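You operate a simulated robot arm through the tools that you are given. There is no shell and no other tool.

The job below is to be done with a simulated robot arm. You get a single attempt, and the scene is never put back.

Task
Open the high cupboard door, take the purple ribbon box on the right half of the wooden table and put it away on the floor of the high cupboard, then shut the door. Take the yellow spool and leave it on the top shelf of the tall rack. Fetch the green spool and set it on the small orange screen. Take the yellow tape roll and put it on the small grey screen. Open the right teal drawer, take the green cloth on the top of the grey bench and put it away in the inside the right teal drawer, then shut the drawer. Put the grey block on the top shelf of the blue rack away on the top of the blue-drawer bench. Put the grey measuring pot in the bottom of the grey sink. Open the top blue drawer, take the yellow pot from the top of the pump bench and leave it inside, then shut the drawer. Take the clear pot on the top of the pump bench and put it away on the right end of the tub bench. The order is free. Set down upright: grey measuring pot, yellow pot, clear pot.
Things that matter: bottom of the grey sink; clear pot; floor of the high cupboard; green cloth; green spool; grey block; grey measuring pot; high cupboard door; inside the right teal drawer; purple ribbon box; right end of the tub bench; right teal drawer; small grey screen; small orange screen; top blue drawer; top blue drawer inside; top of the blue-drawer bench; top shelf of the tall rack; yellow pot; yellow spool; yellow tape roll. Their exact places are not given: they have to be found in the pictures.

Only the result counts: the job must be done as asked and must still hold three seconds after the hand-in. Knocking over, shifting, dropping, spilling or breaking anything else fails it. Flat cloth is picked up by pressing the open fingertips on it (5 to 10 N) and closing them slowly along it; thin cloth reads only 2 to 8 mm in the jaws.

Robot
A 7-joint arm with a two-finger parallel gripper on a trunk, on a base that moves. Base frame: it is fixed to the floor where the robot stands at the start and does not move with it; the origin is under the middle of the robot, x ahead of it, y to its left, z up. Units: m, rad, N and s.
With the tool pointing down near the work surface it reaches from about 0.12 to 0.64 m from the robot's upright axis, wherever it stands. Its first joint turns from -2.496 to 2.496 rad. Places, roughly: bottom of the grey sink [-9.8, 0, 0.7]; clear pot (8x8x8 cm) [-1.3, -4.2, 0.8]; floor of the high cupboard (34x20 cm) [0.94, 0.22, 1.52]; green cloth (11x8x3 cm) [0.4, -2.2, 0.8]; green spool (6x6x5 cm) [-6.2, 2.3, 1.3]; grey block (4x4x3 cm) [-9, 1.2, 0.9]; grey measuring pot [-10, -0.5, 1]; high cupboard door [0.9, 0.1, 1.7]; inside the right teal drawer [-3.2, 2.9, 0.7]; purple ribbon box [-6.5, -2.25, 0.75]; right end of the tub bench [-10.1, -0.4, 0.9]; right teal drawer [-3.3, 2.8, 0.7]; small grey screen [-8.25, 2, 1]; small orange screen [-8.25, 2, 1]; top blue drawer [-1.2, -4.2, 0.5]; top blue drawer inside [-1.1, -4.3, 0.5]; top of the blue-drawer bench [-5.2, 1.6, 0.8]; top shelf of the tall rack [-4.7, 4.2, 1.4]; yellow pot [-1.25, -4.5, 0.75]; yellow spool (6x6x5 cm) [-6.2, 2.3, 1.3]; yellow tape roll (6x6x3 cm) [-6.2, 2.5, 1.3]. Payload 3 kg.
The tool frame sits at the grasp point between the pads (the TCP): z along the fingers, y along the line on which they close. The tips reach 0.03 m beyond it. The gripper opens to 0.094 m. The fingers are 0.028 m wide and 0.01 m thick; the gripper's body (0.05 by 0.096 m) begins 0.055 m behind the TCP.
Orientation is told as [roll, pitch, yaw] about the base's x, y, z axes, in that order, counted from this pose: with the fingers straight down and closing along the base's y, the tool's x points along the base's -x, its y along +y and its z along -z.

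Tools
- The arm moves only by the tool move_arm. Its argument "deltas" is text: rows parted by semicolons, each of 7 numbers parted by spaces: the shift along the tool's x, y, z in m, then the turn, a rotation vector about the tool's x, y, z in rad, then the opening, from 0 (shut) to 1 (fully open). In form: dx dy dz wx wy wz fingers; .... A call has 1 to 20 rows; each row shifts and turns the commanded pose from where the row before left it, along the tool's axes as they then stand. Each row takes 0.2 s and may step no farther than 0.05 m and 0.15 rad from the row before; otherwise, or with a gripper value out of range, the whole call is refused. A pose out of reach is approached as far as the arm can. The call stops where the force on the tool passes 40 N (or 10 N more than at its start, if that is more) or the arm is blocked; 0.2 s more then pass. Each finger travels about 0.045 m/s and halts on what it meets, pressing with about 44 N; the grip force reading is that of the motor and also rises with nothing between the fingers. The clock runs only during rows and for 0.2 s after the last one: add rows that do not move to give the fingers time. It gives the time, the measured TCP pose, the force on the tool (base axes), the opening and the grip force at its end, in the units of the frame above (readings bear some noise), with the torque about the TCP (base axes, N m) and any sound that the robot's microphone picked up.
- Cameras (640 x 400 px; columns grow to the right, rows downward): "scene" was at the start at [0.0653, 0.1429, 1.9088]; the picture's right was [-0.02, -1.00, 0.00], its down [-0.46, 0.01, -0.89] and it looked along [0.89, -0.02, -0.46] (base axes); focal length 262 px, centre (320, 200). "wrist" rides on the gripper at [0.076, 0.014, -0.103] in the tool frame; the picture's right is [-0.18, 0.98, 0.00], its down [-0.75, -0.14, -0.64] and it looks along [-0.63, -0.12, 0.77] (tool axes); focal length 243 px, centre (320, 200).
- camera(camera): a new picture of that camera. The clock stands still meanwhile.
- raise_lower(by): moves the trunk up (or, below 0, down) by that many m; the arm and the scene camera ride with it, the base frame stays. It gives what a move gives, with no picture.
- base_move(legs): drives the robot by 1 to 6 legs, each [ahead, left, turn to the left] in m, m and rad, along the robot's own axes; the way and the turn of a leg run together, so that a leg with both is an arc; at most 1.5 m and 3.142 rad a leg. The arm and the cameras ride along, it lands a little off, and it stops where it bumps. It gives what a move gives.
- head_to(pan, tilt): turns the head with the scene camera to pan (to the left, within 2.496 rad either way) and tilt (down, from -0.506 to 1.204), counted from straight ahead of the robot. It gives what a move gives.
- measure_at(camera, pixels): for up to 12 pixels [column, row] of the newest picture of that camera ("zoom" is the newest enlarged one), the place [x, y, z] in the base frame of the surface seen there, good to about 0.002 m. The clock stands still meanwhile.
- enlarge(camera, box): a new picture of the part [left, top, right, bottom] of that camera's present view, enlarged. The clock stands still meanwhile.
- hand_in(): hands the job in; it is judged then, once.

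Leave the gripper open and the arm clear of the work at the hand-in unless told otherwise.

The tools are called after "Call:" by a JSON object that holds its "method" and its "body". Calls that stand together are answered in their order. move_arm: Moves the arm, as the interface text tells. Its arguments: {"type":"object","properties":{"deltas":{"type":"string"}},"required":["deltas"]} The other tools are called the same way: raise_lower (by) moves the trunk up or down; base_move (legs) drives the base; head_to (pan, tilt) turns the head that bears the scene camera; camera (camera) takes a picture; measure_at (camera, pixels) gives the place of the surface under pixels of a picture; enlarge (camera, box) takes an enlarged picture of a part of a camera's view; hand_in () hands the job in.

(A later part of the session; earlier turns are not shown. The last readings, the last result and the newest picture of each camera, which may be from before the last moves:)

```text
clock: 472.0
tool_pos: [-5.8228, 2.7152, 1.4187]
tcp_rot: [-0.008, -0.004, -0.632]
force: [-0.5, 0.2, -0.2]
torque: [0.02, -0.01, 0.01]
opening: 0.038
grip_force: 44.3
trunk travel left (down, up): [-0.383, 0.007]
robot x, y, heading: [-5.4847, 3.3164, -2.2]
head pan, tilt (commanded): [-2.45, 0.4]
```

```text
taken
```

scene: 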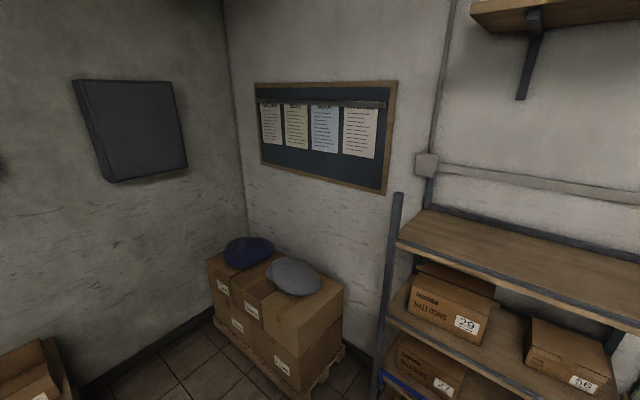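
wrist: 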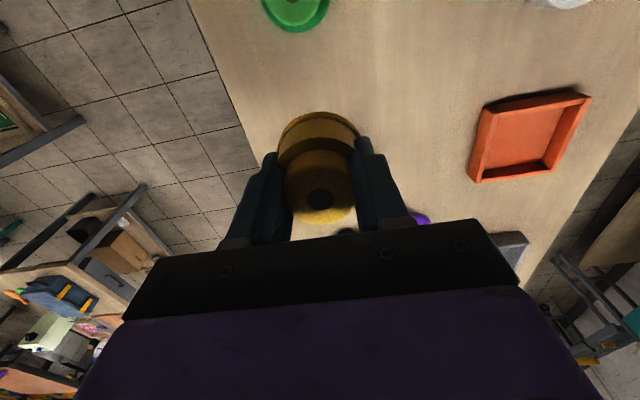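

The tall rack's top shelf is empty wood. Measure it from this view.

Call:
{"method": "measure_at", "body": {"camera": "scene", "pixels": [[402, 242], [440, 215], [520, 245], [600, 290], [560, 240], [630, 325], [397, 195], [380, 380], [500, 270], [450, 235], [540, 15], [330, 320]]}}

```text
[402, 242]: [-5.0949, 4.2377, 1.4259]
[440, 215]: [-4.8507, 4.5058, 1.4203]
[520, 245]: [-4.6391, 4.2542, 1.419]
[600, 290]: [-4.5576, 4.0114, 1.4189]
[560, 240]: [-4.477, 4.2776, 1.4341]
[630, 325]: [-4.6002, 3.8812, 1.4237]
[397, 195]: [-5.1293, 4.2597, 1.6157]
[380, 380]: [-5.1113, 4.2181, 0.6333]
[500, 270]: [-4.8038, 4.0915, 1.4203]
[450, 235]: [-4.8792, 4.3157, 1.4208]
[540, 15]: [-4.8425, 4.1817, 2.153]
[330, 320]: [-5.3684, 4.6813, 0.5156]
```

Top shelf: z=1.420, front edge u=-0.44, v≈6.0–6.6. Turn around (3.14 rad; sweep is clear) and look.

Call:
{"method": "base_move", "body": {"legs": [[0, 0, 3.14]]}}

Call:
{"method": "move_arm", "body": {"deltas": "0 0 -0.025 0 0 0 0.25;0 0 -0.025 0 0 0 0.25;0 0 -0.025 0 0 0 0.25;0 0 -0.02 0 0 0 0.25;0 0 0 0 0 0 0.25"}}

Call:
{"method": "head_to", "body": {"pan": 0.2, "tilt": 0.4}}

Call:
{"method": "camera", "body": {"camera": "scene"}}

```text
clock: 479.7
tool_pos: [-5.1304, 3.9021, 1.4174]
tcp_rot: [-0.009, -0.005, 2.483]
force: [-0.3, -0.3, -1.2]
torque: [-0.01, -0.01, -0.01]
opening: 0.0384
grip_force: 44.4
trunk travel left (down, up): [-0.383, 0.007]
robot x, y, heading: [-5.4859, 3.3085, 0.913]
head pan, tilt (commanded): [-2.45, 0.4]
```

```text
clock: 480.9
tool_pos: [-5.132, 3.8973, 1.4933]
tcp_rot: [-0.011, -0.004, 2.483]
force: [0.0, -0.1, -0.7]
torque: [0.02, -0.02, -0.02]
opening: 0.0379
grip_force: 44.0
out of reach, approached as far as the arm can: row 4
trunk travel left (down, up): [-0.383, 0.007]
robot x, y, heading: [-5.4842, 3.3096, 0.911]
head pan, tilt (commanded): [-2.45, 0.4]
```

```text
clock: 483.3
tool_pos: [-5.1326, 3.8962, 1.4934]
tcp_rot: [-0.01, -0.005, 2.484]
force: [0.0, -0.4, -1.1]
torque: [-0.03, 0.02, 0.03]
opening: 0.0376
grip_force: 44.2
trunk travel left (down, up): [-0.383, 0.007]
robot x, y, heading: [-5.4817, 3.3108, 0.91]
head pan, tilt (commanded): [0.201, 0.4]
```

```text
taken
```

scene: 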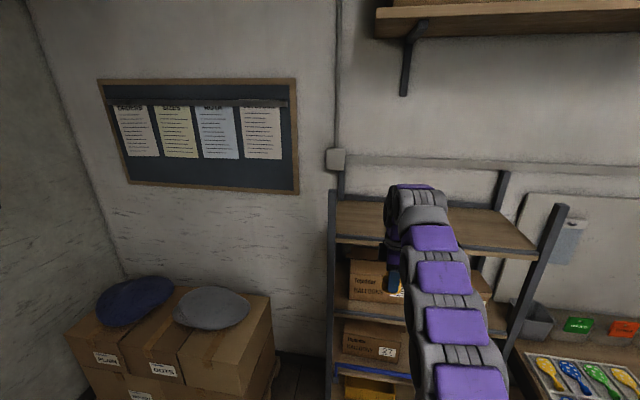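

TCP z=1.493 gives 3.5 cm clearance over the shelf. Drive 0.12 right first, then 0.42 m forward so the spool is over the shelf.

Call:
{"method": "base_move", "body": {"legs": [[0, -0.12, 0.03], [0.4, 0, 0]]}}

Call:
{"method": "camera", "body": {"camera": "wrist"}}

Call:
{"method": "camera", "body": {"camera": "scene"}}

```text
clock: 486.6
tool_pos: [-4.8085, 4.1598, 1.494]
tcp_rot: [-0.012, -0.012, 2.514]
force: [0.2, -1.3, -0.6]
torque: [-0.05, 0.06, -0.01]
opening: 0.0381
grip_force: 43.9
trunk travel left (down, up): [-0.383, 0.007]
robot x, y, heading: [-5.1489, 3.5665, 0.947]
head pan, tilt (commanded): [0.201, 0.4]
```

```text
taken
```

wrist: 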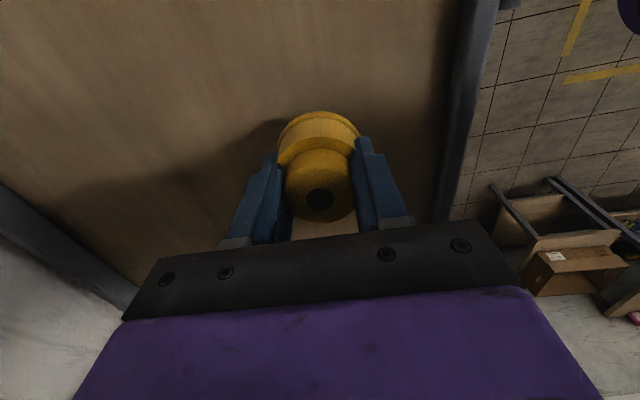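

```text
taken
```

scene: 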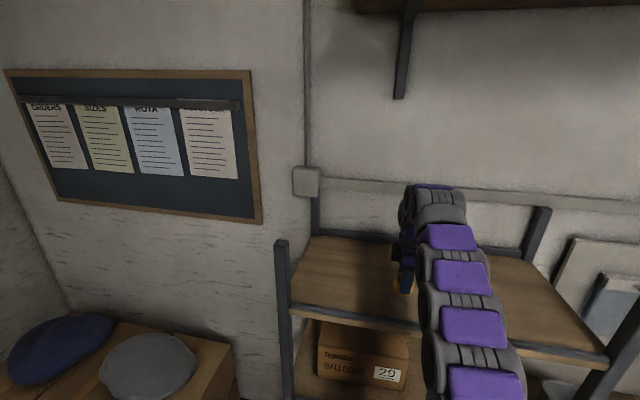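

The spool is over the shelf, ~10 cm in from the front edge. Lower gently.

Call:
{"method": "move_arm", "body": {"deltas": "0 0 0.015 0 0 0 0.25;0 0 0.015 0 0 0 0.25;0 0 0.003 0 0 0 0.25;0 0 0 0 0 0 0.25"}}

```text
clock: 487.8
tool_pos: [-4.739, 4.098, 1.4672]
tcp_rot: [-0.017, -0.065, 2.5]
force: [1.0, -0.7, -0.2]
torque: [0.06, 0.11, 0.01]
opening: 0.0383
grip_force: 43.9
trunk travel left (down, up): [-0.383, 0.007]
robot x, y, heading: [-5.142, 3.5597, 0.942]
head pan, tilt (commanded): [0.201, 0.4]
stopped in row 4: the arm was blocked; the commanded pose is now the measured one
```

The arm swung ~9 cm sideways and reported "blocked". Check the state and view.

Call:
{"method": "move_arm", "body": {"deltas": "0 0 0 0 0 0 0.25;0 0 0 0 0 0 0.25;0 0 0 0 0 0 0.25"}}

Call:
{"method": "camera", "body": {"camera": "wrist"}}

Call:
{"method": "camera", "body": {"camera": "scene"}}

```text
clock: 488.8
tool_pos: [-4.7485, 4.103, 1.4688]
tcp_rot: [-0.02, -0.056, 2.499]
force: [-0.4, -0.8, -0.6]
torque: [-0.04, -0.04, -0.01]
opening: 0.0379
grip_force: 43.6
trunk travel left (down, up): [-0.383, 0.007]
robot x, y, heading: [-5.1384, 3.5623, 0.946]
head pan, tilt (commanded): [0.201, 0.4]
stopped in row 3: the arm was blocked; the commanded pose is now the measured one
```

```text
taken
```

wrist: 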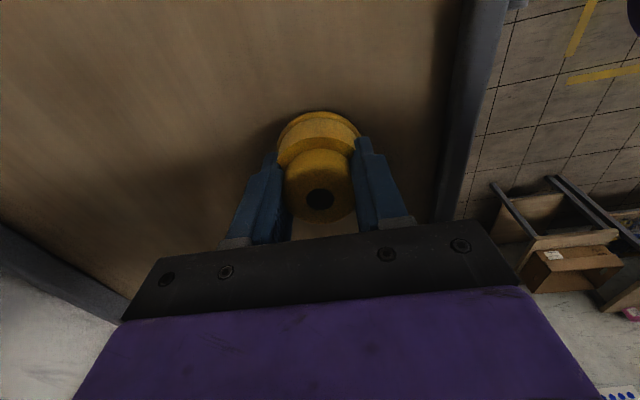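

```text
taken
```

scene: 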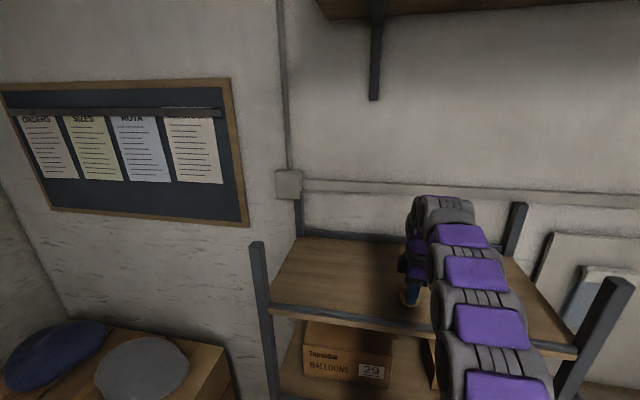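

It looks as though the whole robot leans slightly to its right. I'll wait a couple of seconds without moving and read again.

Call:
{"method": "move_arm", "body": {"deltas": "0 0 0 0 0 0 0.25;0 0 0 0 0 0 0.25"}}

Call:
{"method": "head_to", "body": {"pan": -0.7, "tilt": 1.15}}

Call:
{"method": "camera", "body": {"camera": "scene"}}

Call:
{"method": "head_to", "body": {"pan": 0.8, "tilt": 1.15}}

Call:
{"method": "camera", "body": {"camera": "scene"}}

```text
clock: 489.4
tool_pos: [-4.7417, 4.0969, 1.4689]
tcp_rot: [-0.018, -0.06, 2.497]
force: [0.9, -0.4, -0.5]
torque: [0.0, 0.03, -0.01]
opening: 0.0381
grip_force: 44.1
trunk travel left (down, up): [-0.383, 0.007]
robot x, y, heading: [-5.1349, 3.562, 0.941]
head pan, tilt (commanded): [0.201, 0.4]
```

```text
clock: 490.6
tool_pos: [-4.749, 4.1042, 1.4675]
tcp_rot: [-0.019, -0.054, 2.498]
force: [-0.6, 0.1, -0.7]
torque: [-0.03, -0.02, 0.01]
opening: 0.0382
grip_force: 43.8
trunk travel left (down, up): [-0.383, 0.007]
robot x, y, heading: [-5.1369, 3.5586, 0.942]
head pan, tilt (commanded): [-0.7, 1.15]
```

```text
taken
```

scene: 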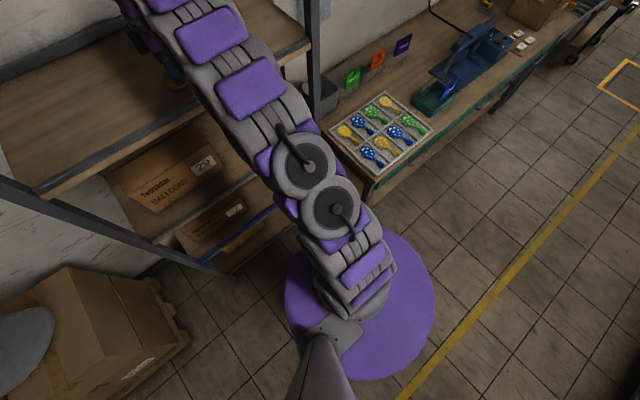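

```text
clock: 492.2
tool_pos: [-4.7416, 4.0969, 1.4678]
tcp_rot: [-0.019, -0.058, 2.497]
force: [-0.8, -0.8, -1.0]
torque: [0.04, 0.02, -0.01]
opening: 0.0382
grip_force: 43.8
trunk travel left (down, up): [-0.383, 0.007]
robot x, y, heading: [-5.135, 3.5578, 0.94]
head pan, tilt (commanded): [0.799, 1.15]
```

```text
taken
```

scene: 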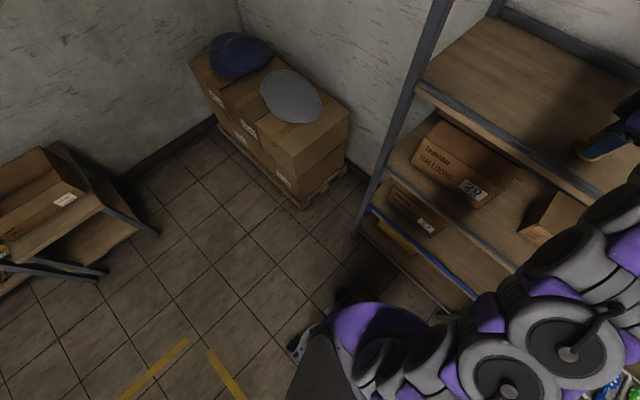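

I'll check the distance from the robot to the teal bench's near corner on the right.

Call:
{"method": "head_to", "body": {"pan": -0.7, "tilt": 1.15}}

Call:
{"method": "camera", "body": {"camera": "scene"}}

Call:
{"method": "measure_at", "body": {"camera": "scene", "pixels": [[366, 192], [332, 145], [400, 165], [300, 285], [290, 300], [380, 235], [435, 300], [300, 170], [235, 265], [330, 115], [450, 120], [200, 270]]}}

```text
clock: 493.8
tool_pos: [-4.7588, 4.1105, 1.4672]
tcp_rot: [-0.018, -0.047, 2.501]
force: [0.2, -1.4, -0.3]
torque: [0.01, 0.06, -0.01]
opening: 0.0381
grip_force: 43.4
trunk travel left (down, up): [-0.383, 0.007]
robot x, y, heading: [-5.139, 3.558, 0.941]
head pan, tilt (commanded): [-0.7, 1.15]
```

```text
taken
```

scene: 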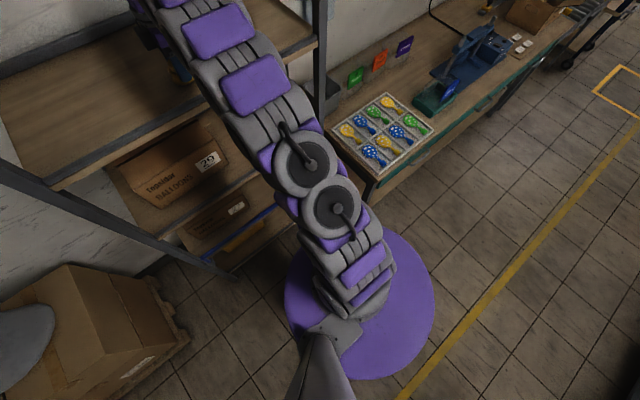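

```text
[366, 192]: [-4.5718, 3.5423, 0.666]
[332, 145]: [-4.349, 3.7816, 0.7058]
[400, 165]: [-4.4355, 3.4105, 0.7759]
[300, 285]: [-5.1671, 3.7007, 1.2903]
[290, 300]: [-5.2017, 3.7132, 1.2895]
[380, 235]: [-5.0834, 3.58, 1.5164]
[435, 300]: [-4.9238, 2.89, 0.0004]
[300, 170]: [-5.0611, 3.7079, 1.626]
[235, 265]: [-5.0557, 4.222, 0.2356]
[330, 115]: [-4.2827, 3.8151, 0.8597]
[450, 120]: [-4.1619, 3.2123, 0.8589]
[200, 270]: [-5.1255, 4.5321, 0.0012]
```

The bench is 0.47 m away – no contact; the robot just sways with the arm high. I'll finish quickly: lower in small steps until the spool touches the shelf.

Call:
{"method": "move_arm", "body": {"deltas": "0 0 0.004 0 0 0 0.25;0 0 0.003 0 0 0 0.25;0 0 0 0 0 0 0.25"}}

```text
clock: 494.6
tool_pos: [-4.7652, 4.1155, 1.4618]
tcp_rot: [-0.019, -0.044, 2.501]
force: [-0.2, -0.7, -0.3]
torque: [0.0, -0.04, 0.0]
opening: 0.0382
grip_force: 44.3
trunk travel left (down, up): [-0.383, 0.007]
robot x, y, heading: [-5.1429, 3.559, 0.943]
head pan, tilt (commanded): [-0.7, 1.15]
```

Call:
{"method": "move_arm", "body": {"deltas": "0 0 0.003 0 0 0 0.25;0 0 0.002 0 0 0 0.25;0 0 0 0 0 0 0.25"}}

```text
clock: 495.4
tool_pos: [-4.7629, 4.1108, 1.4594]
tcp_rot: [-0.021, -0.045, 2.502]
force: [3.8, -2.0, 17.8]
torque: [-0.54, -0.32, 0.05]
opening: 0.0382
grip_force: 43.8
trunk travel left (down, up): [-0.383, 0.007]
robot x, y, heading: [-5.1398, 3.5599, 0.945]
head pan, tilt (commanded): [-0.7, 1.15]
```

Touching (18 N). Open the fingers, raise a little, then slide sideways (fingers are front/back of the spool) to leave it untouched.

Call:
{"method": "move_arm", "body": {"deltas": "0 0 -0.001 0 0 0 0.5;0 0 0 0 0 0 0.8;0 0 0 0 0 0 1;0 0 0 0 0 0 1;0 0 0 0 0 0 1"}}

Call:
{"method": "camera", "body": {"camera": "wrist"}}

```text
clock: 496.6
tool_pos: [-4.7595, 4.11, 1.4566]
tcp_rot: [-0.019, -0.048, 2.502]
force: [0.1, 0.1, 0.2]
torque: [-0.02, 0.01, 0.0]
opening: 0.094
grip_force: 0.2
trunk travel left (down, up): [-0.383, 0.007]
robot x, y, heading: [-5.1396, 3.5582, 0.938]
head pan, tilt (commanded): [-0.7, 1.15]
```

```text
taken
```

wrist: 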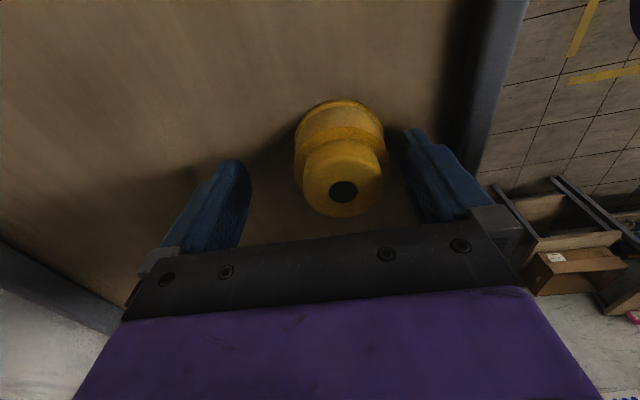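

The spool stands free on the shelf. Raise 3 cm (as far as reach allows), then slide sideways.

Call:
{"method": "move_arm", "body": {"deltas": "0 0 -0.012 0 0 0 1;0 0 -0.012 0 0 0 1;0 0 0 0 0 0 1"}}

Call:
{"method": "camera", "body": {"camera": "wrist"}}

```text
clock: 497.4
tool_pos: [-4.7578, 4.1078, 1.4811]
tcp_rot: [-0.019, -0.049, 2.501]
force: [-0.1, 1.0, -0.7]
torque: [0.0, 0.02, 0.0]
opening: 0.0938
grip_force: 0.1
trunk travel left (down, up): [-0.383, 0.007]
robot x, y, heading: [-5.1376, 3.559, 0.942]
head pan, tilt (commanded): [-0.7, 1.15]
```

```text
taken
```

wrist: 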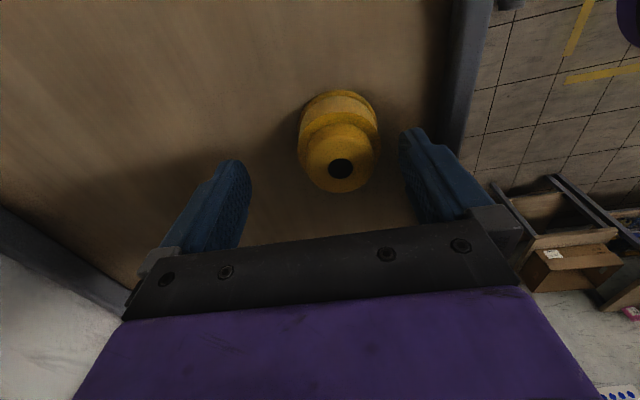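

Slide 8 cm to the left (tool −x) to clear the spool sideways.

Call:
{"method": "move_arm", "body": {"deltas": "-0.02 -0.002 0 0 0 0 1;-0.02 -0.002 0 0 0 0 1;-0.02 0 0 0 0 0 1;-0.02 0 0 0 0 0 1;0 0 0 0 0 0 1"}}

Call:
{"method": "camera", "body": {"camera": "wrist"}}

```text
clock: 498.6
tool_pos: [-4.8193, 4.1598, 1.4858]
tcp_rot: [-0.017, -0.049, 2.501]
force: [-0.5, -0.4, -0.8]
torque: [0.01, -0.02, 0.0]
opening: 0.0939
grip_force: 0.1
trunk travel left (down, up): [-0.383, 0.007]
robot x, y, heading: [-5.1386, 3.5608, 0.94]
head pan, tilt (commanded): [-0.7, 1.15]
```

```text
taken
```

wrist: 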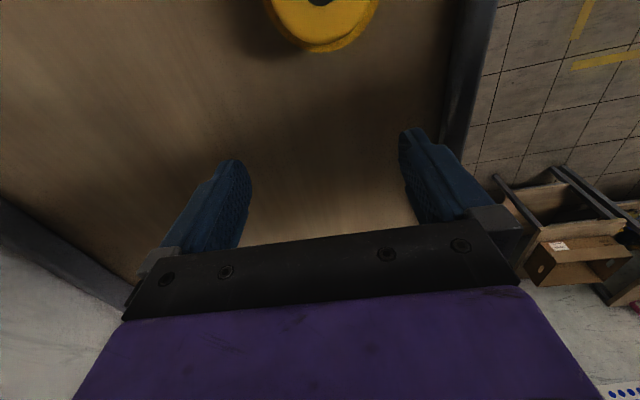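

Clear of the spool. Drive straight back 0.42 m and check the shelf.

Call:
{"method": "base_move", "body": {"legs": [[-0.42, 0, 0]]}}

Call:
{"method": "head_to", "body": {"pan": 0.1, "tilt": 0.4}}

Call:
{"method": "camera", "body": {"camera": "scene"}}

```text
clock: 501.2
tool_pos: [-5.0645, 3.8209, 1.4856]
tcp_rot: [-0.019, -0.05, 2.502]
force: [-0.1, 0.0, 0.1]
torque: [0.04, -0.01, 0.02]
opening: 0.0937
grip_force: 0.1
trunk travel left (down, up): [-0.383, 0.007]
robot x, y, heading: [-5.3869, 3.2216, 0.944]
head pan, tilt (commanded): [-0.7, 1.15]
```

```text
clock: 502.3
tool_pos: [-5.067, 3.818, 1.4857]
tcp_rot: [-0.02, -0.048, 2.502]
force: [-0.2, 0.9, 0.8]
torque: [-0.03, 0.01, 0.01]
opening: 0.0936
grip_force: 0.0
trunk travel left (down, up): [-0.383, 0.007]
robot x, y, heading: [-5.3846, 3.2229, 0.944]
head pan, tilt (commanded): [0.099, 0.4]
```

```text
taken
```

scene: 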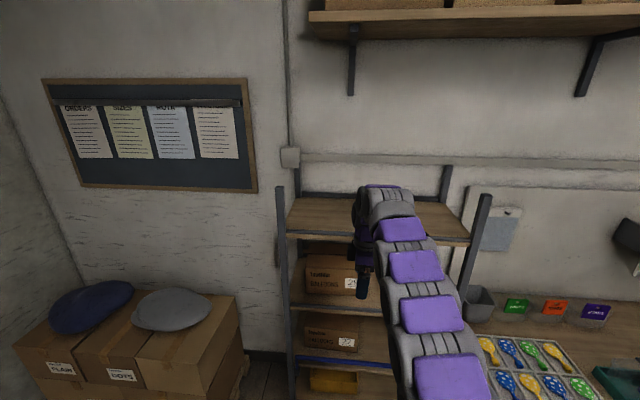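

Next, the green spool. Level the tool, re-centre the arm, turn back to face the spool rack.

Call:
{"method": "move_arm", "body": {"deltas": "0.023 0 0 -0.005 0.012 0 1;0.023 0 0 -0.005 0.012 0 1;0.023 0 0 -0.005 0.012 0 1;0.023 0 0 -0.005 0.012 0 1;0 0 0 0 0 0 1"}}

Call:
{"method": "camera", "body": {"camera": "scene"}}

Call:
{"method": "base_move", "body": {"legs": [[0, 0, 3.141]]}}

Call:
{"method": "head_to", "body": {"pan": 0.15, "tilt": 0.6}}

Call:
{"method": "camera", "body": {"camera": "scene"}}

```text
clock: 503.5
tool_pos: [-4.9929, 3.7624, 1.483]
tcp_rot: [0.0, -0.001, 2.503]
force: [-0.5, 0.0, 0.0]
torque: [0.01, -0.01, -0.01]
opening: 0.0939
grip_force: 0.0
trunk travel left (down, up): [-0.383, 0.007]
robot x, y, heading: [-5.3814, 3.2218, 0.942]
head pan, tilt (commanded): [0.099, 0.4]
```

```text
taken
```

scene: 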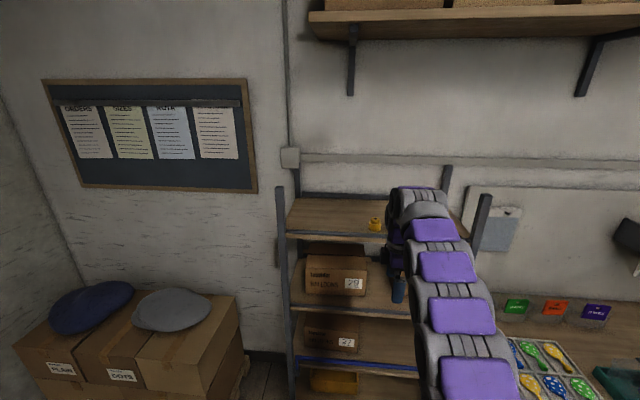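

```text
clock: 511.4
tool_pos: [-5.7531, 2.6636, 1.4829]
tcp_rot: [0.0, -0.001, -0.598]
force: [-0.8, -0.1, -0.1]
torque: [-0.02, -0.01, 0.0]
opening: 0.0941
grip_force: 0.1
trunk travel left (down, up): [-0.383, 0.007]
robot x, y, heading: [-5.3824, 3.2195, -2.162]
head pan, tilt (commanded): [0.099, 0.4]
```

```text
clock: 512.1
tool_pos: [-5.7498, 2.6664, 1.4854]
tcp_rot: [-0.001, 0.001, -0.598]
force: [-0.8, -0.1, -0.3]
torque: [0.0, -0.03, 0.0]
opening: 0.094
grip_force: 0.0
trunk travel left (down, up): [-0.383, 0.007]
robot x, y, heading: [-5.3825, 3.2226, -2.158]
head pan, tilt (commanded): [0.15, 0.6]
```

```text
taken
```

scene: 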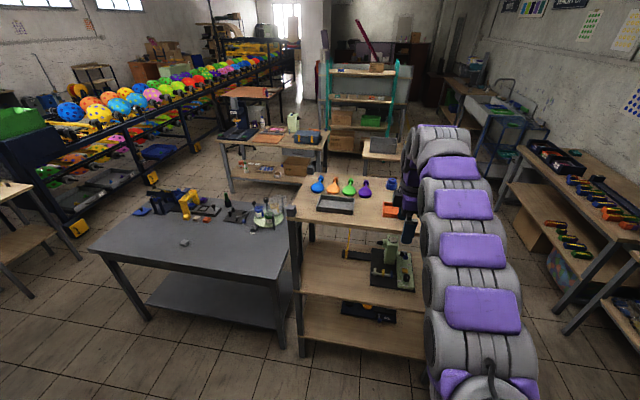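

The yellow spool sits on the tall rack's top shelf (seen at (375,223)). Now align and drive to the green spool.

Call:
{"method": "base_move", "body": {"legs": [[0, 0, -0.042], [0, -0.15, 0], [0.54, 0, 0]]}}

Call:
{"method": "camera", "body": {"camera": "wrist"}}

```text
clock: 516.5
tool_pos: [-6.1664, 2.3151, 1.4829]
tcp_rot: [-0.001, 0.026, -0.64]
force: [0.3, 0.1, -0.6]
torque: [0.06, 0.06, 0.0]
opening: 0.0941
grip_force: 0.1
trunk travel left (down, up): [-0.383, 0.007]
robot x, y, heading: [-5.8077, 2.8773, -2.196]
head pan, tilt (commanded): [0.15, 0.6]
```

```text
taken
```

wrist: 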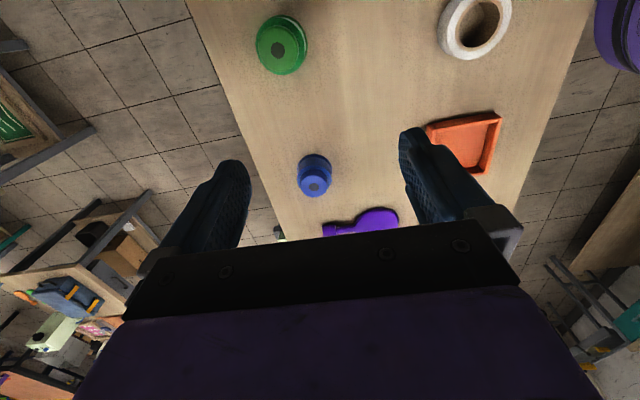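

Call:
{"method": "move_arm", "body": {"deltas": "0.02 -0.012 0 0 0 0 1;0.02 -0.012 0 0 0 0 1;0 0 0.03 0 0 0 1;0 0 0.03 0 0 0 1;0 0 0 0 0 0 1;0 0 0 0 0 0 1;0 0 0 0 0 0 1;0 0 0 0 0 0 1"}}

Call:
{"method": "camera", "body": {"camera": "wrist"}}

```text
clock: 518.5
tool_pos: [-6.2418, 2.3513, 1.4264]
tcp_rot: [-0.005, -0.006, -0.639]
force: [-0.2, 0.8, -0.5]
torque: [-0.02, -0.09, -0.01]
opening: 0.0941
grip_force: 0.0
trunk travel left (down, up): [-0.383, 0.007]
robot x, y, heading: [-5.809, 2.874, -2.201]
head pan, tilt (commanded): [0.15, 0.6]
stopped in row 8: the arm was blocked; the commanded pose is now the measured one
```

```text
taken
```

wrist: 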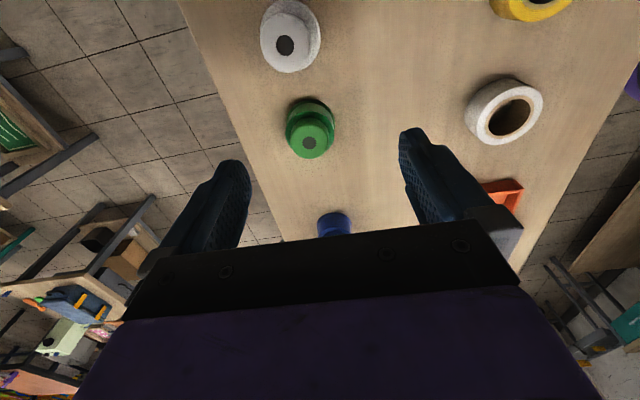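

The robot is still swaying sideways from the drive. Wait a few seconds and read again.

Call:
{"method": "move_arm", "body": {"deltas": "0 0 0 0 0 0 1;0 0 0 0 0 0 1;0 0 0 0 0 0 1;0 0 0 0 0 0 1;0 0 0 0 0 0 1;0 0 0 0 0 0 1;0 0 0 0 0 0 1;0 0 0 0 0 0 1;0 0 0 0 0 0 1;0 0 0 0 0 0 1"}}

Call:
{"method": "move_arm", "body": {"deltas": "0 0 0 0 0 0 1;0 0 0 0 0 0 1"}}

Call:
{"method": "camera", "body": {"camera": "wrist"}}

```text
clock: 520.7
tool_pos: [-6.2411, 2.3495, 1.4254]
tcp_rot: [-0.005, -0.005, -0.639]
force: [-0.3, -0.5, -0.4]
torque: [-0.01, 0.0, 0.02]
opening: 0.0941
grip_force: 0.0
trunk travel left (down, up): [-0.383, 0.007]
robot x, y, heading: [-5.8057, 2.8715, -2.204]
head pan, tilt (commanded): [0.15, 0.6]
```

```text
clock: 521.3
tool_pos: [-6.2488, 2.3552, 1.4261]
tcp_rot: [-0.004, -0.011, -0.639]
force: [0.5, 0.2, 0.7]
torque: [0.01, -0.01, -0.01]
opening: 0.0942
grip_force: 0.1
trunk travel left (down, up): [-0.383, 0.007]
robot x, y, heading: [-5.8081, 2.876, -2.202]
head pan, tilt (commanded): [0.15, 0.6]
```

```text
taken
```

wrist: 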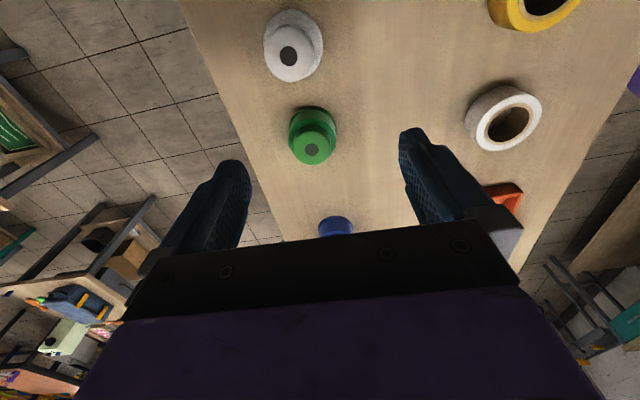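

Call:
{"method": "measure_at", "body": {"camera": "wrist", "pixels": [[313, 150], [292, 135], [334, 132], [313, 112], [285, 55], [335, 215]]}}

Call:
{"method": "move_arm", "body": {"deltas": "-0.02 -0.008 0 0 0 0 1;-0.02 -0.008 0 0 0 0 1;0 0 0 0 0 0 1;0 0 0 0 0 0 1;0 0 0 0 0 0 1;0 0 0 0 0 0 1"}}

Call:
{"method": "camera", "body": {"camera": "wrist"}}

```text
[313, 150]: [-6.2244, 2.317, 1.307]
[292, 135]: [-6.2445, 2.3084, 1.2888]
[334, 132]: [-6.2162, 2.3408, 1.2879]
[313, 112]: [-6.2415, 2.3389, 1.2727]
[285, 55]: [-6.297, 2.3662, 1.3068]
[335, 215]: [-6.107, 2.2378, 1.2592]
```

```text
clock: 522.7
tool_pos: [-6.2057, 2.3023, 1.4267]
tcp_rot: [-0.004, 0.005, -0.635]
force: [-0.3, 0.3, 0.3]
torque: [0.02, 0.01, -0.02]
opening: 0.0939
grip_force: 0.1
trunk travel left (down, up): [-0.383, 0.007]
robot x, y, heading: [-5.8026, 2.8765, -2.199]
head pan, tilt (commanded): [0.15, 0.6]
```

```text
taken
```

wrist: 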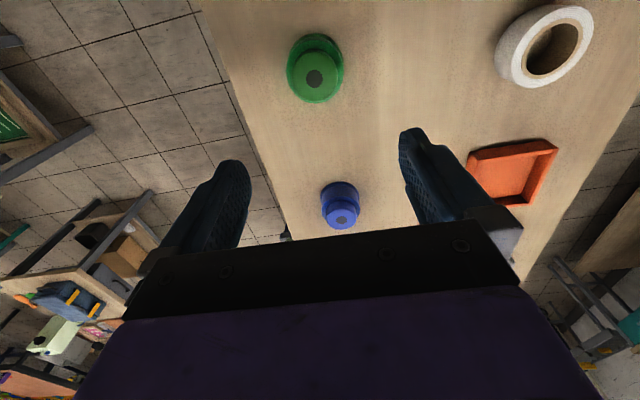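

Green centre is (-6.2244,2.317). The lateral response overshoots, so command a reduced correction and settle.

Call:
{"method": "move_arm", "body": {"deltas": "0.016 0 0 0 0 0 1;0 0 0 0 0 0 1;0 0 0 0 0 0 1;0 0 0 0 0 0 1;0 0 0 0 0 0 1;0 0 0 0 0 0 1;0 0 0 0 0 0 1"}}

```text
clock: 524.3
tool_pos: [-6.2329, 2.3222, 1.4257]
tcp_rot: [-0.005, -0.004, -0.636]
force: [0.1, 0.5, -0.1]
torque: [0.02, -0.04, -0.05]
opening: 0.0939
grip_force: 0.1
trunk travel left (down, up): [-0.383, 0.007]
robot x, y, heading: [-5.8092, 2.8741, -2.199]
head pan, tilt (commanded): [0.15, 0.6]
```

Call:
{"method": "move_arm", "body": {"deltas": "0 0 0 0 0 0 1;0 0 0 0 0 0 1;0 0 0 0 0 0 1"}}

Call:
{"method": "move_arm", "body": {"deltas": "0 0 0 0 0 0 1;0 0 0 0 0 0 1;0 0 0 0 0 0 1"}}

Call:
{"method": "move_arm", "body": {"deltas": "0 0 0 0 0 0 1;0 0 0 0 0 0 1;0 0 0 0 0 0 1;0 0 0 0 0 0 1;0 0 0 0 0 0 1;0 0 0 0 0 0 1"}}

```text
clock: 525.1
tool_pos: [-6.236, 2.3236, 1.4265]
tcp_rot: [-0.005, -0.007, -0.637]
force: [0.0, -1.2, 0.2]
torque: [0.01, -0.04, 0.0]
opening: 0.0941
grip_force: 0.1
trunk travel left (down, up): [-0.383, 0.007]
robot x, y, heading: [-5.8049, 2.8755, -2.206]
head pan, tilt (commanded): [0.15, 0.6]
```

```text
clock: 525.9
tool_pos: [-6.2328, 2.3217, 1.4255]
tcp_rot: [-0.007, -0.006, -0.639]
force: [-0.3, 0.1, -0.3]
torque: [-0.02, -0.03, -0.03]
opening: 0.0941
grip_force: 0.0
trunk travel left (down, up): [-0.383, 0.007]
robot x, y, heading: [-5.8067, 2.8751, -2.197]
head pan, tilt (commanded): [0.15, 0.6]
```

```text
clock: 527.3
tool_pos: [-6.2288, 2.3187, 1.4267]
tcp_rot: [-0.006, -0.002, -0.637]
force: [0.7, -0.7, 0.0]
torque: [0.03, -0.01, 0.03]
opening: 0.094
grip_force: 0.0
trunk travel left (down, up): [-0.383, 0.007]
robot x, y, heading: [-5.8046, 2.875, -2.201]
head pan, tilt (commanded): [0.15, 0.6]
```

Settled within 5 mm. Descend to z≈1.297 in steps.

Call:
{"method": "move_arm", "body": {"deltas": "-0.002 0 0.03 0 0 0 1;0 0 0.03 0 0 0 1;0 0 0.03 0 0 0 1;0 0 0 0 0 0 1;0 0 0 0 0 0 1;0 0 0 0 0 0 1;0 0 0 0 0 0 1"}}

Call:
{"method": "camera", "body": {"camera": "wrist"}}

```text
clock: 528.9
tool_pos: [-6.2274, 2.3155, 1.3359]
tcp_rot: [-0.005, -0.002, -0.636]
force: [0.1, 0.7, -0.6]
torque: [-0.03, 0.02, -0.02]
opening: 0.0939
grip_force: 0.0
trunk travel left (down, up): [-0.383, 0.007]
robot x, y, heading: [-5.8063, 2.8773, -2.202]
head pan, tilt (commanded): [0.15, 0.6]
```

```text
taken
```

wrist: 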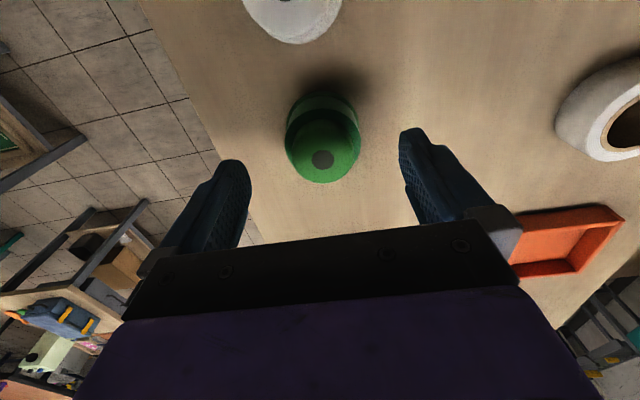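

Good alignment. Down 3.9 cm and close.

Call:
{"method": "move_arm", "body": {"deltas": "0 0 0.02 0 0 0 1;0 0 0.019 0 0 0 1;0 0 0 0 0 0 1;0 0 0 0 0 0 0.8;0 0 0 0 0 0 0.6;0 0 0 0 0 0 0.4;0 0 0 0 0 0 0.25;0 0 0 0 0 0 0.25;0 0 0 0 0 0 0.25"}}

Call:
{"method": "camera", "body": {"camera": "wrist"}}

```text
clock: 530.9
tool_pos: [-6.2275, 2.3162, 1.2957]
tcp_rot: [-0.005, -0.003, -0.639]
force: [0.2, 0.0, 1.3]
torque: [0.03, -0.03, -0.01]
opening: 0.038
grip_force: 43.5
trunk travel left (down, up): [-0.383, 0.007]
robot x, y, heading: [-5.8042, 2.8786, -2.196]
head pan, tilt (commanded): [0.15, 0.6]
```

```text
taken
```

wrist: 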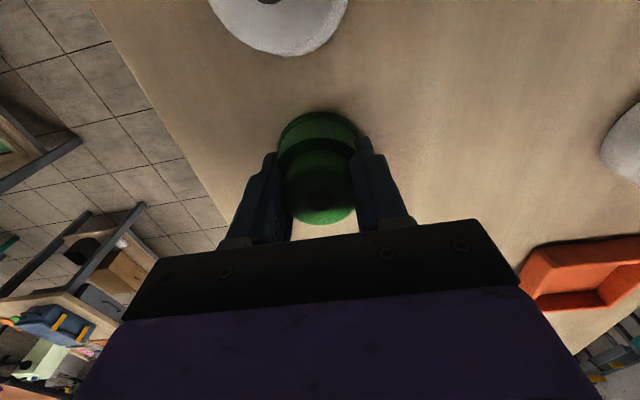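

Gripped (0.038). Lift 10 cm, back into the corridor, turn to face the far wall, and go to the screens bench.

Call:
{"method": "move_arm", "body": {"deltas": "0 0 -0.03 0 0 0 0.25;0 0 -0.03 0 0 0 0.25;0 0 -0.03 0 0 0 0.25;0 0 -0.03 0 0 0 0.25;0 0 0 0 0 0 0.25"}}

Call:
{"method": "base_move", "body": {"legs": [[-0.55, 0, 0], [0, 0, -1.57], [0.7, 0, 0]]}}

Call:
{"method": "head_to", "body": {"pan": 0.5, "tilt": 0.5}}

Call:
{"method": "camera", "body": {"camera": "scene"}}

```text
clock: 532.1
tool_pos: [-6.2284, 2.3167, 1.4176]
tcp_rot: [-0.003, -0.002, -0.638]
force: [0.7, 1.1, -0.7]
torque: [0.0, -0.02, 0.01]
opening: 0.0381
grip_force: 43.7
trunk travel left (down, up): [-0.383, 0.007]
robot x, y, heading: [-5.8068, 2.8778, -2.199]
head pan, tilt (commanded): [0.15, 0.6]
```

```text
clock: 542.5
tool_pos: [-6.6547, 4.0875, 1.4166]
tcp_rot: [-0.005, 0.0, -2.146]
force: [-0.2, -0.3, -0.5]
torque: [0.01, -0.02, 0.04]
opening: 0.0381
grip_force: 44.0
trunk travel left (down, up): [-0.383, 0.007]
robot x, y, heading: [-6.0717, 3.6997, 2.575]
head pan, tilt (commanded): [0.15, 0.6]
```

```text
clock: 543.3
tool_pos: [-6.6505, 4.086, 1.419]
tcp_rot: [-0.008, -0.002, -2.147]
force: [0.2, -0.5, 0.0]
torque: [0.0, -0.03, 0.01]
opening: 0.0382
grip_force: 43.3
trunk travel left (down, up): [-0.383, 0.007]
robot x, y, heading: [-6.0735, 3.701, 2.573]
head pan, tilt (commanded): [0.499, 0.499]
```

```text
taken
```

scene: 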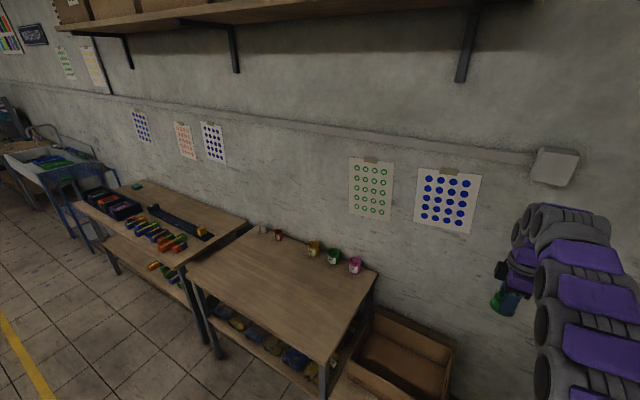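

Call:
{"method": "enlarge", "body": {"camera": "scene", "box": [60, 160, 260, 290]}}

Call:
{"method": "measure_at", "body": {"camera": "zoom", "pixels": [[110, 120], [150, 140], [200, 160], [265, 195], [330, 235], [395, 260], [380, 190], [470, 235], [240, 85], [300, 310], [60, 130], [560, 200]]}}

```text
3.08 times, centred on (160, 225) of scene
```

zoom: 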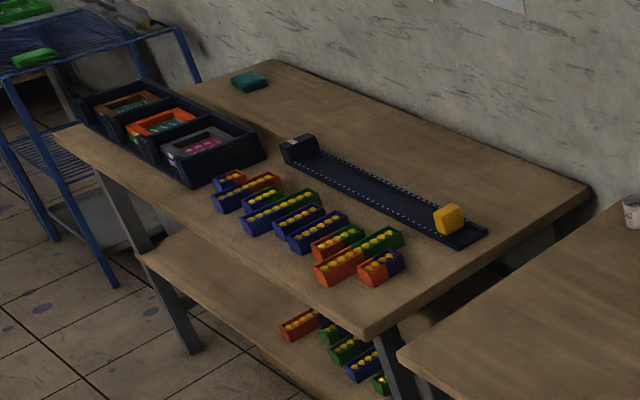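

```text
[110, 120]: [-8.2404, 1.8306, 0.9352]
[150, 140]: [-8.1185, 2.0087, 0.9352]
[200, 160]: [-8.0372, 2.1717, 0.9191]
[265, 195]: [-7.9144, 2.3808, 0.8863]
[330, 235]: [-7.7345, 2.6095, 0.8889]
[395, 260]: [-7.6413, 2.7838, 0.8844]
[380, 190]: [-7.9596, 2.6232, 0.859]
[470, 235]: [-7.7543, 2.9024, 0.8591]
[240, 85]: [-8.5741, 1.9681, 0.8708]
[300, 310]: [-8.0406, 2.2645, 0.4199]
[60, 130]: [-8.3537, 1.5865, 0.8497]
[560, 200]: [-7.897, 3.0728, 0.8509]
```

The orange-framed and grey-framed small screens lie in compartments of a long black tray at the bench's left end. Strafe left ~2.5 m to face them.

Call:
{"method": "base_move", "body": {"legs": [[0, 0, -0.06], [0, 1.3, 0], [0, 1.25, 0]]}}

Call:
{"method": "head_to", "body": {"pan": 0.15, "tilt": 0.8}}

Call:
{"method": "camera", "body": {"camera": "scene"}}

Call:
{"method": "camera", "body": {"camera": "wrist"}}

```text
clock: 556.2
tool_pos: [-8.125, 2.0365, 1.4186]
tcp_rot: [-0.007, 0.0, -2.213]
force: [-0.5, -0.4, -1.1]
torque: [-0.01, -0.02, 0.02]
opening: 0.0382
grip_force: 44.2
trunk travel left (down, up): [-0.383, 0.007]
robot x, y, heading: [-7.5695, 1.6141, 2.51]
head pan, tilt (commanded): [0.499, 0.499]
```

```text
clock: 557.1
tool_pos: [-8.1232, 2.0357, 1.4205]
tcp_rot: [-0.008, -0.001, -2.214]
force: [-0.5, 0.2, -0.2]
torque: [0.0, 0.03, 0.0]
opening: 0.0378
grip_force: 43.8
trunk travel left (down, up): [-0.383, 0.007]
robot x, y, heading: [-7.57, 1.614, 2.507]
head pan, tilt (commanded): [0.15, 0.799]
```

```text
taken
```

scene: 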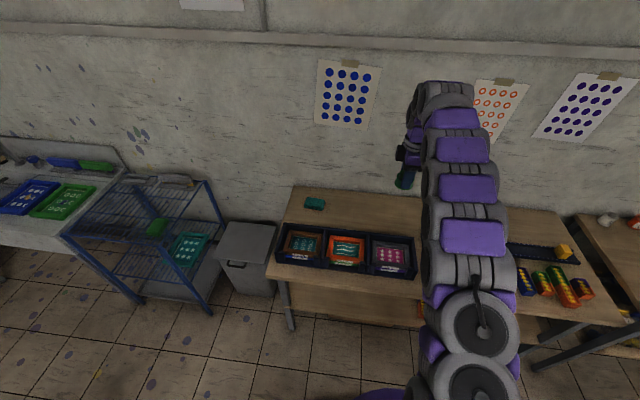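

```text
taken
```

wrist: 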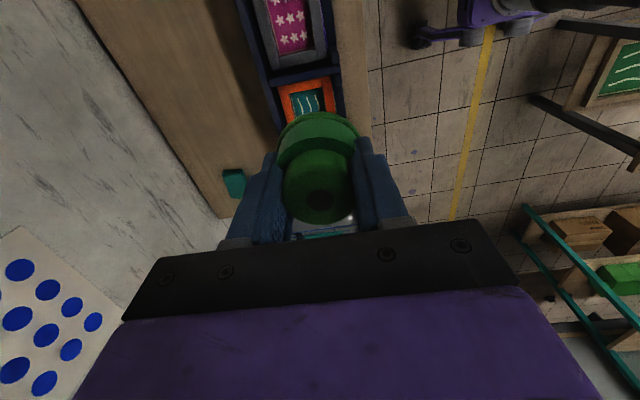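

Clear view: three compartments — brown, orange and grey frames. Zoom and measure.

Call:
{"method": "enlarge", "body": {"camera": "scene", "box": [265, 210, 425, 290]}}

Call:
{"method": "measure_at", "body": {"camera": "zoom", "pixels": [[330, 155], [290, 120], [370, 120], [270, 190], [385, 190], [500, 170], [455, 130], [550, 140], [440, 205], [565, 215], [330, 205], [325, 230]]}}

```text
4.00 times, centred on (345, 250) of scene
```

zoom: 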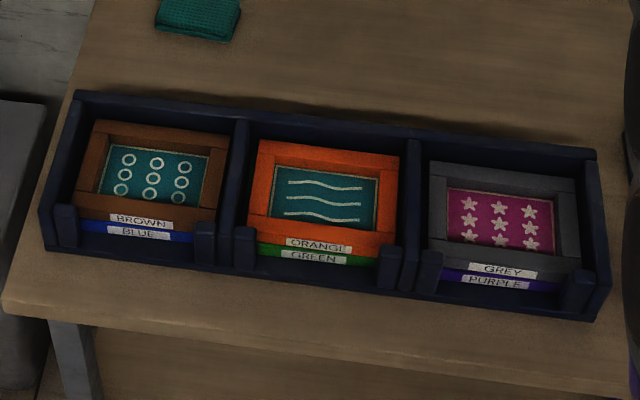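

```text
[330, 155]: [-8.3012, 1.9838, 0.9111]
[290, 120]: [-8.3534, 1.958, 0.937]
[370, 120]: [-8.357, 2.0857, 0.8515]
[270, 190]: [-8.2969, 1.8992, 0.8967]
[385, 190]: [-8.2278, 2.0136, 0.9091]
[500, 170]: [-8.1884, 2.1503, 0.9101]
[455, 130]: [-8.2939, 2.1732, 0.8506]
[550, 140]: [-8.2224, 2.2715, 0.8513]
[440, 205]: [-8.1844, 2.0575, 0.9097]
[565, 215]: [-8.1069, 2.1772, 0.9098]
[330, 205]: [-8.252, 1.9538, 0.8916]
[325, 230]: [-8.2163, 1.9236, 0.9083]
```

Call:
{"method": "enlarge", "body": {"camera": "scene", "box": [322, 238, 374, 276]}}

Call:
{"method": "measure_at", "body": {"camera": "zoom", "pixels": [[315, 90], [315, 120], [315, 130], [310, 200], [305, 290], [300, 310], [130, 200], [160, 200], [470, 230], [500, 230], [60, 200], [560, 220]]}}

```text
10.53 times, centred on (348, 257) of scene
```

zoom: 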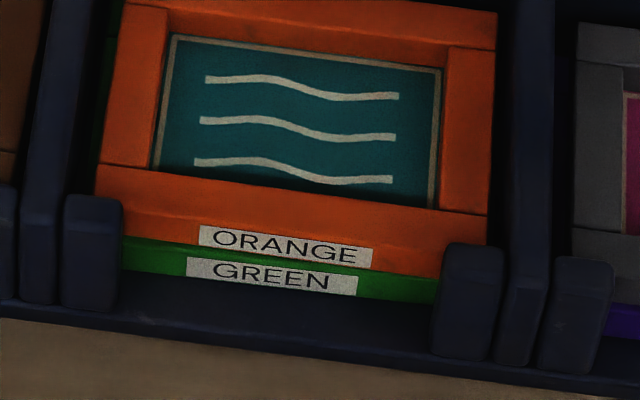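

```text
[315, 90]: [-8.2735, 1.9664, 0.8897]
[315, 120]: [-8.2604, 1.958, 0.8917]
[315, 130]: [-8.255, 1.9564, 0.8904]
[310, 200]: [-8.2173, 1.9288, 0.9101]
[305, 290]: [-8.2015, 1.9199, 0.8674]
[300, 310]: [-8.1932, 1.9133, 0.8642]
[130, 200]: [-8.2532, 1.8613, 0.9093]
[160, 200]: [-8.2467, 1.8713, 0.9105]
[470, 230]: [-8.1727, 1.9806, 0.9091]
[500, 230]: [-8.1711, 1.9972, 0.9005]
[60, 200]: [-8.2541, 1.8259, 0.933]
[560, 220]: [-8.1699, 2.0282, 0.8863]
```

Call:
{"method": "measure_at", "body": {"camera": "zoom", "pixels": [[330, 15], [335, 40], [335, 52], [145, 100], [160, 100], [172, 60], [465, 130], [448, 130], [430, 130], [300, 178], [300, 188], [320, 205]]}}

```text
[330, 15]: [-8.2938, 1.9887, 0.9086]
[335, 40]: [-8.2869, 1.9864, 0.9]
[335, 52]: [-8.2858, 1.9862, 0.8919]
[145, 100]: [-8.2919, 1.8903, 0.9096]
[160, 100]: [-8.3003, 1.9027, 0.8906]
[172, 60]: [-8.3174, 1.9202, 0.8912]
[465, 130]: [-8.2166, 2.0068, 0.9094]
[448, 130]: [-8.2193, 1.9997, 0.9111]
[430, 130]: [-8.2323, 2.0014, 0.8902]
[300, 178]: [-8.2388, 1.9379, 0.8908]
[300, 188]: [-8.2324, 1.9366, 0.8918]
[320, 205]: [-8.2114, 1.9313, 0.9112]
```

Orange screen: frame top z≈0.910, mesh z≈0.890, inner opening u 3.208–3.334, v 7.795–7.878; centre (-8.268,1.951). I'll yaw the tool back so the fingers are left/right (the wider direction), then drive 0.15 m closer.

Call:
{"method": "move_arm", "body": {"deltas": "0 0 0 0 0 0.1414 0.25;0 0 0 0 0 0.1414 0.25;0 0 0 0 0 0.1414 0.25;0 0 0 0 0 0.1414 0.25;0 0 0 0 0 0.1414 0.25;0 0 0 0 0 0.1414 0.25;0 0 0 0 0 0.1414 0.25;0 0 0 0 0 0.1414 0.25;0 0 0 0 0 0.1414 0.25;0 0 0 0 0 0.1414 0.25;0 0 0 0 0 0.1414 0.25"}}

Call:
{"method": "raise_lower", "body": {"by": -0.2}}

Call:
{"method": "base_move", "body": {"legs": [[0.15, 0.1, 0]]}}

Call:
{"method": "move_arm", "body": {"deltas": "0 0 0 0 0 0 0.25;0 0 0 0 0 0 0.25;0 0 0 0 0 0 0.25;0 0 0 0 0 0 0.25;0 0 0 0 0 0 0.25;0 0 0 0 0 0 0.25"}}

Call:
{"method": "camera", "body": {"camera": "wrist"}}

Call:
{"method": "camera", "body": {"camera": "scene"}}

```text
clock: 559.5
tool_pos: [-8.1212, 2.0362, 1.4192]
tcp_rot: [0.003, -0.01, 2.513]
force: [-0.3, -1.0, -0.5]
torque: [0.02, 0.02, -0.02]
opening: 0.0382
grip_force: 43.7
trunk travel left (down, up): [-0.383, 0.007]
robot x, y, heading: [-7.5745, 1.6156, 2.507]
head pan, tilt (commanded): [0.15, 0.799]
```

```text
clock: 561.6
tool_pos: [-8.1211, 2.0373, 1.2211]
tcp_rot: [0.005, -0.008, 2.514]
force: [0.5, -0.6, 0.4]
torque: [-0.02, 0.01, 0.01]
opening: 0.0381
grip_force: 44.1
trunk travel left (down, up): [-0.183, 0.207]
robot x, y, heading: [-7.5686, 1.6102, 2.505]
head pan, tilt (commanded): [0.15, 0.799]
```

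```text
clock: 563.1
tool_pos: [-8.2994, 2.0507, 1.2183]
tcp_rot: [0.004, -0.008, 2.516]
force: [-1.4, 0.3, -0.8]
torque: [-0.05, 0.01, -0.01]
opening: 0.038
grip_force: 44.5
trunk travel left (down, up): [-0.183, 0.207]
robot x, y, heading: [-7.75, 1.625, 2.5]
head pan, tilt (commanded): [0.15, 0.799]
```

```text
clock: 564.5
tool_pos: [-8.2989, 2.0469, 1.2205]
tcp_rot: [0.003, -0.007, 2.515]
force: [0.1, 1.0, -0.5]
torque: [-0.01, 0.02, 0.02]
opening: 0.0381
grip_force: 44.1
trunk travel left (down, up): [-0.183, 0.207]
robot x, y, heading: [-7.7472, 1.6253, 2.51]
head pan, tilt (commanded): [0.15, 0.799]
```

```text
taken
```

wrist: 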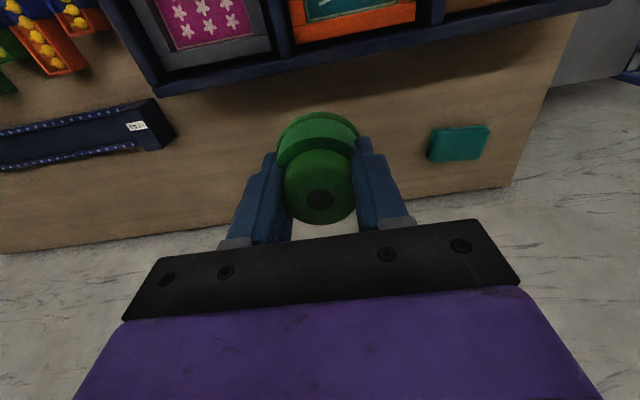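

```text
taken
```

scene: 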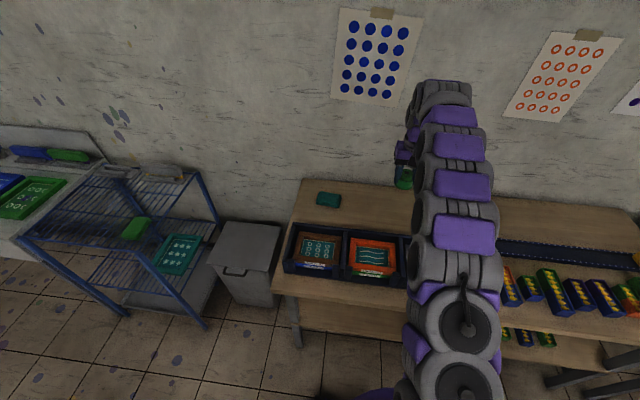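

Target is 8.7 cm back and 5.8 cm left of the tool. Move, then lower the trunk 0.15 m, settle and look.

Call:
{"method": "move_arm", "body": {"deltas": "0.0435 0.0288 0 0 0 0 0.25;0.0435 0.0288 0 0 0 0 0.25;0 0 0 0 0 0 0.25;0 0 0 0 0 0 0.25"}}

Call:
{"method": "raise_lower", "body": {"by": -0.15}}

Call:
{"method": "move_arm", "body": {"deltas": "0 0 0.035 0 0 0 0.25;0 0 0.035 0 0 0 0.25;0 0 0 0 0 0 0.25;0 0 0 0 0 0 0.25;0 0 0 0 0 0 0.25"}}

Call:
{"method": "camera", "body": {"camera": "wrist"}}

```text
refused: row 1 steps farther than a row can; nothing moved
```

```text
clock: 566.3
tool_pos: [-8.2999, 2.0438, 1.0702]
tcp_rot: [0.001, -0.011, 2.515]
force: [0.1, -0.1, 0.2]
torque: [0.01, 0.0, 0.0]
opening: 0.0376
grip_force: 43.8
trunk travel left (down, up): [-0.033, 0.357]
robot x, y, heading: [-7.7484, 1.6308, 2.509]
head pan, tilt (commanded): [0.15, 0.799]
```

```text
clock: 567.5
tool_pos: [-8.3009, 2.0434, 1.0]
tcp_rot: [0.002, -0.01, 2.516]
force: [-1.4, 0.1, -0.8]
torque: [-0.01, 0.01, 0.0]
opening: 0.0381
grip_force: 44.8
trunk travel left (down, up): [-0.033, 0.357]
robot x, y, heading: [-7.7541, 1.6235, 2.513]
head pan, tilt (commanded): [0.15, 0.799]
```

```text
taken
```

wrist: 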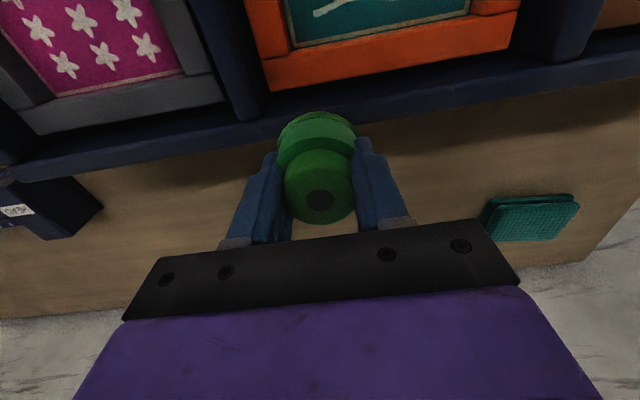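

The first move was refused (step too long), so I'm behind the tray at z=1.0. Raise 3 cm and now make the move in three shorter steps.

Call:
{"method": "move_arm", "body": {"deltas": "0 0 -0.03 0 0 0 0.25;0.029 0.0192 0 0 0 0 0.25;0.029 0.0192 0 0 0 0 0.25;0.029 0.0192 0 0 0 0 0.25;0 0 0 0 0 0 0.25;0 0 0 0 0 0 0.25;0 0 0 0 0 0 0.25;0 0 0 0 0 0 0.25"}}

Call:
{"method": "camera", "body": {"camera": "wrist"}}

```text
clock: 569.3
tool_pos: [-8.2633, 1.9461, 1.0301]
tcp_rot: [-0.001, -0.012, 2.518]
force: [0.0, 0.0, -0.9]
torque: [-0.03, 0.01, -0.01]
opening: 0.0384
grip_force: 43.9
trunk travel left (down, up): [-0.033, 0.357]
robot x, y, heading: [-7.7485, 1.6264, 2.507]
head pan, tilt (commanded): [0.15, 0.799]
```

```text
taken
```

wrist: 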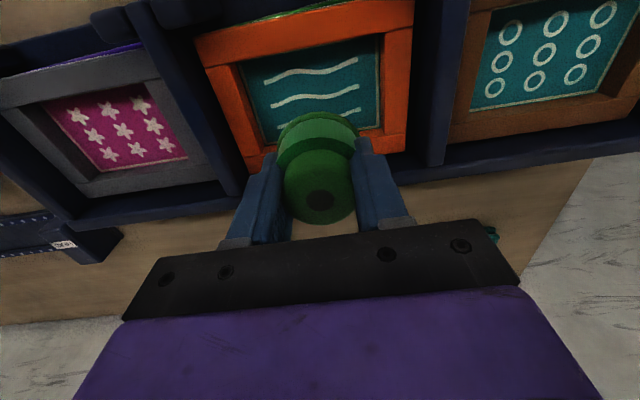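

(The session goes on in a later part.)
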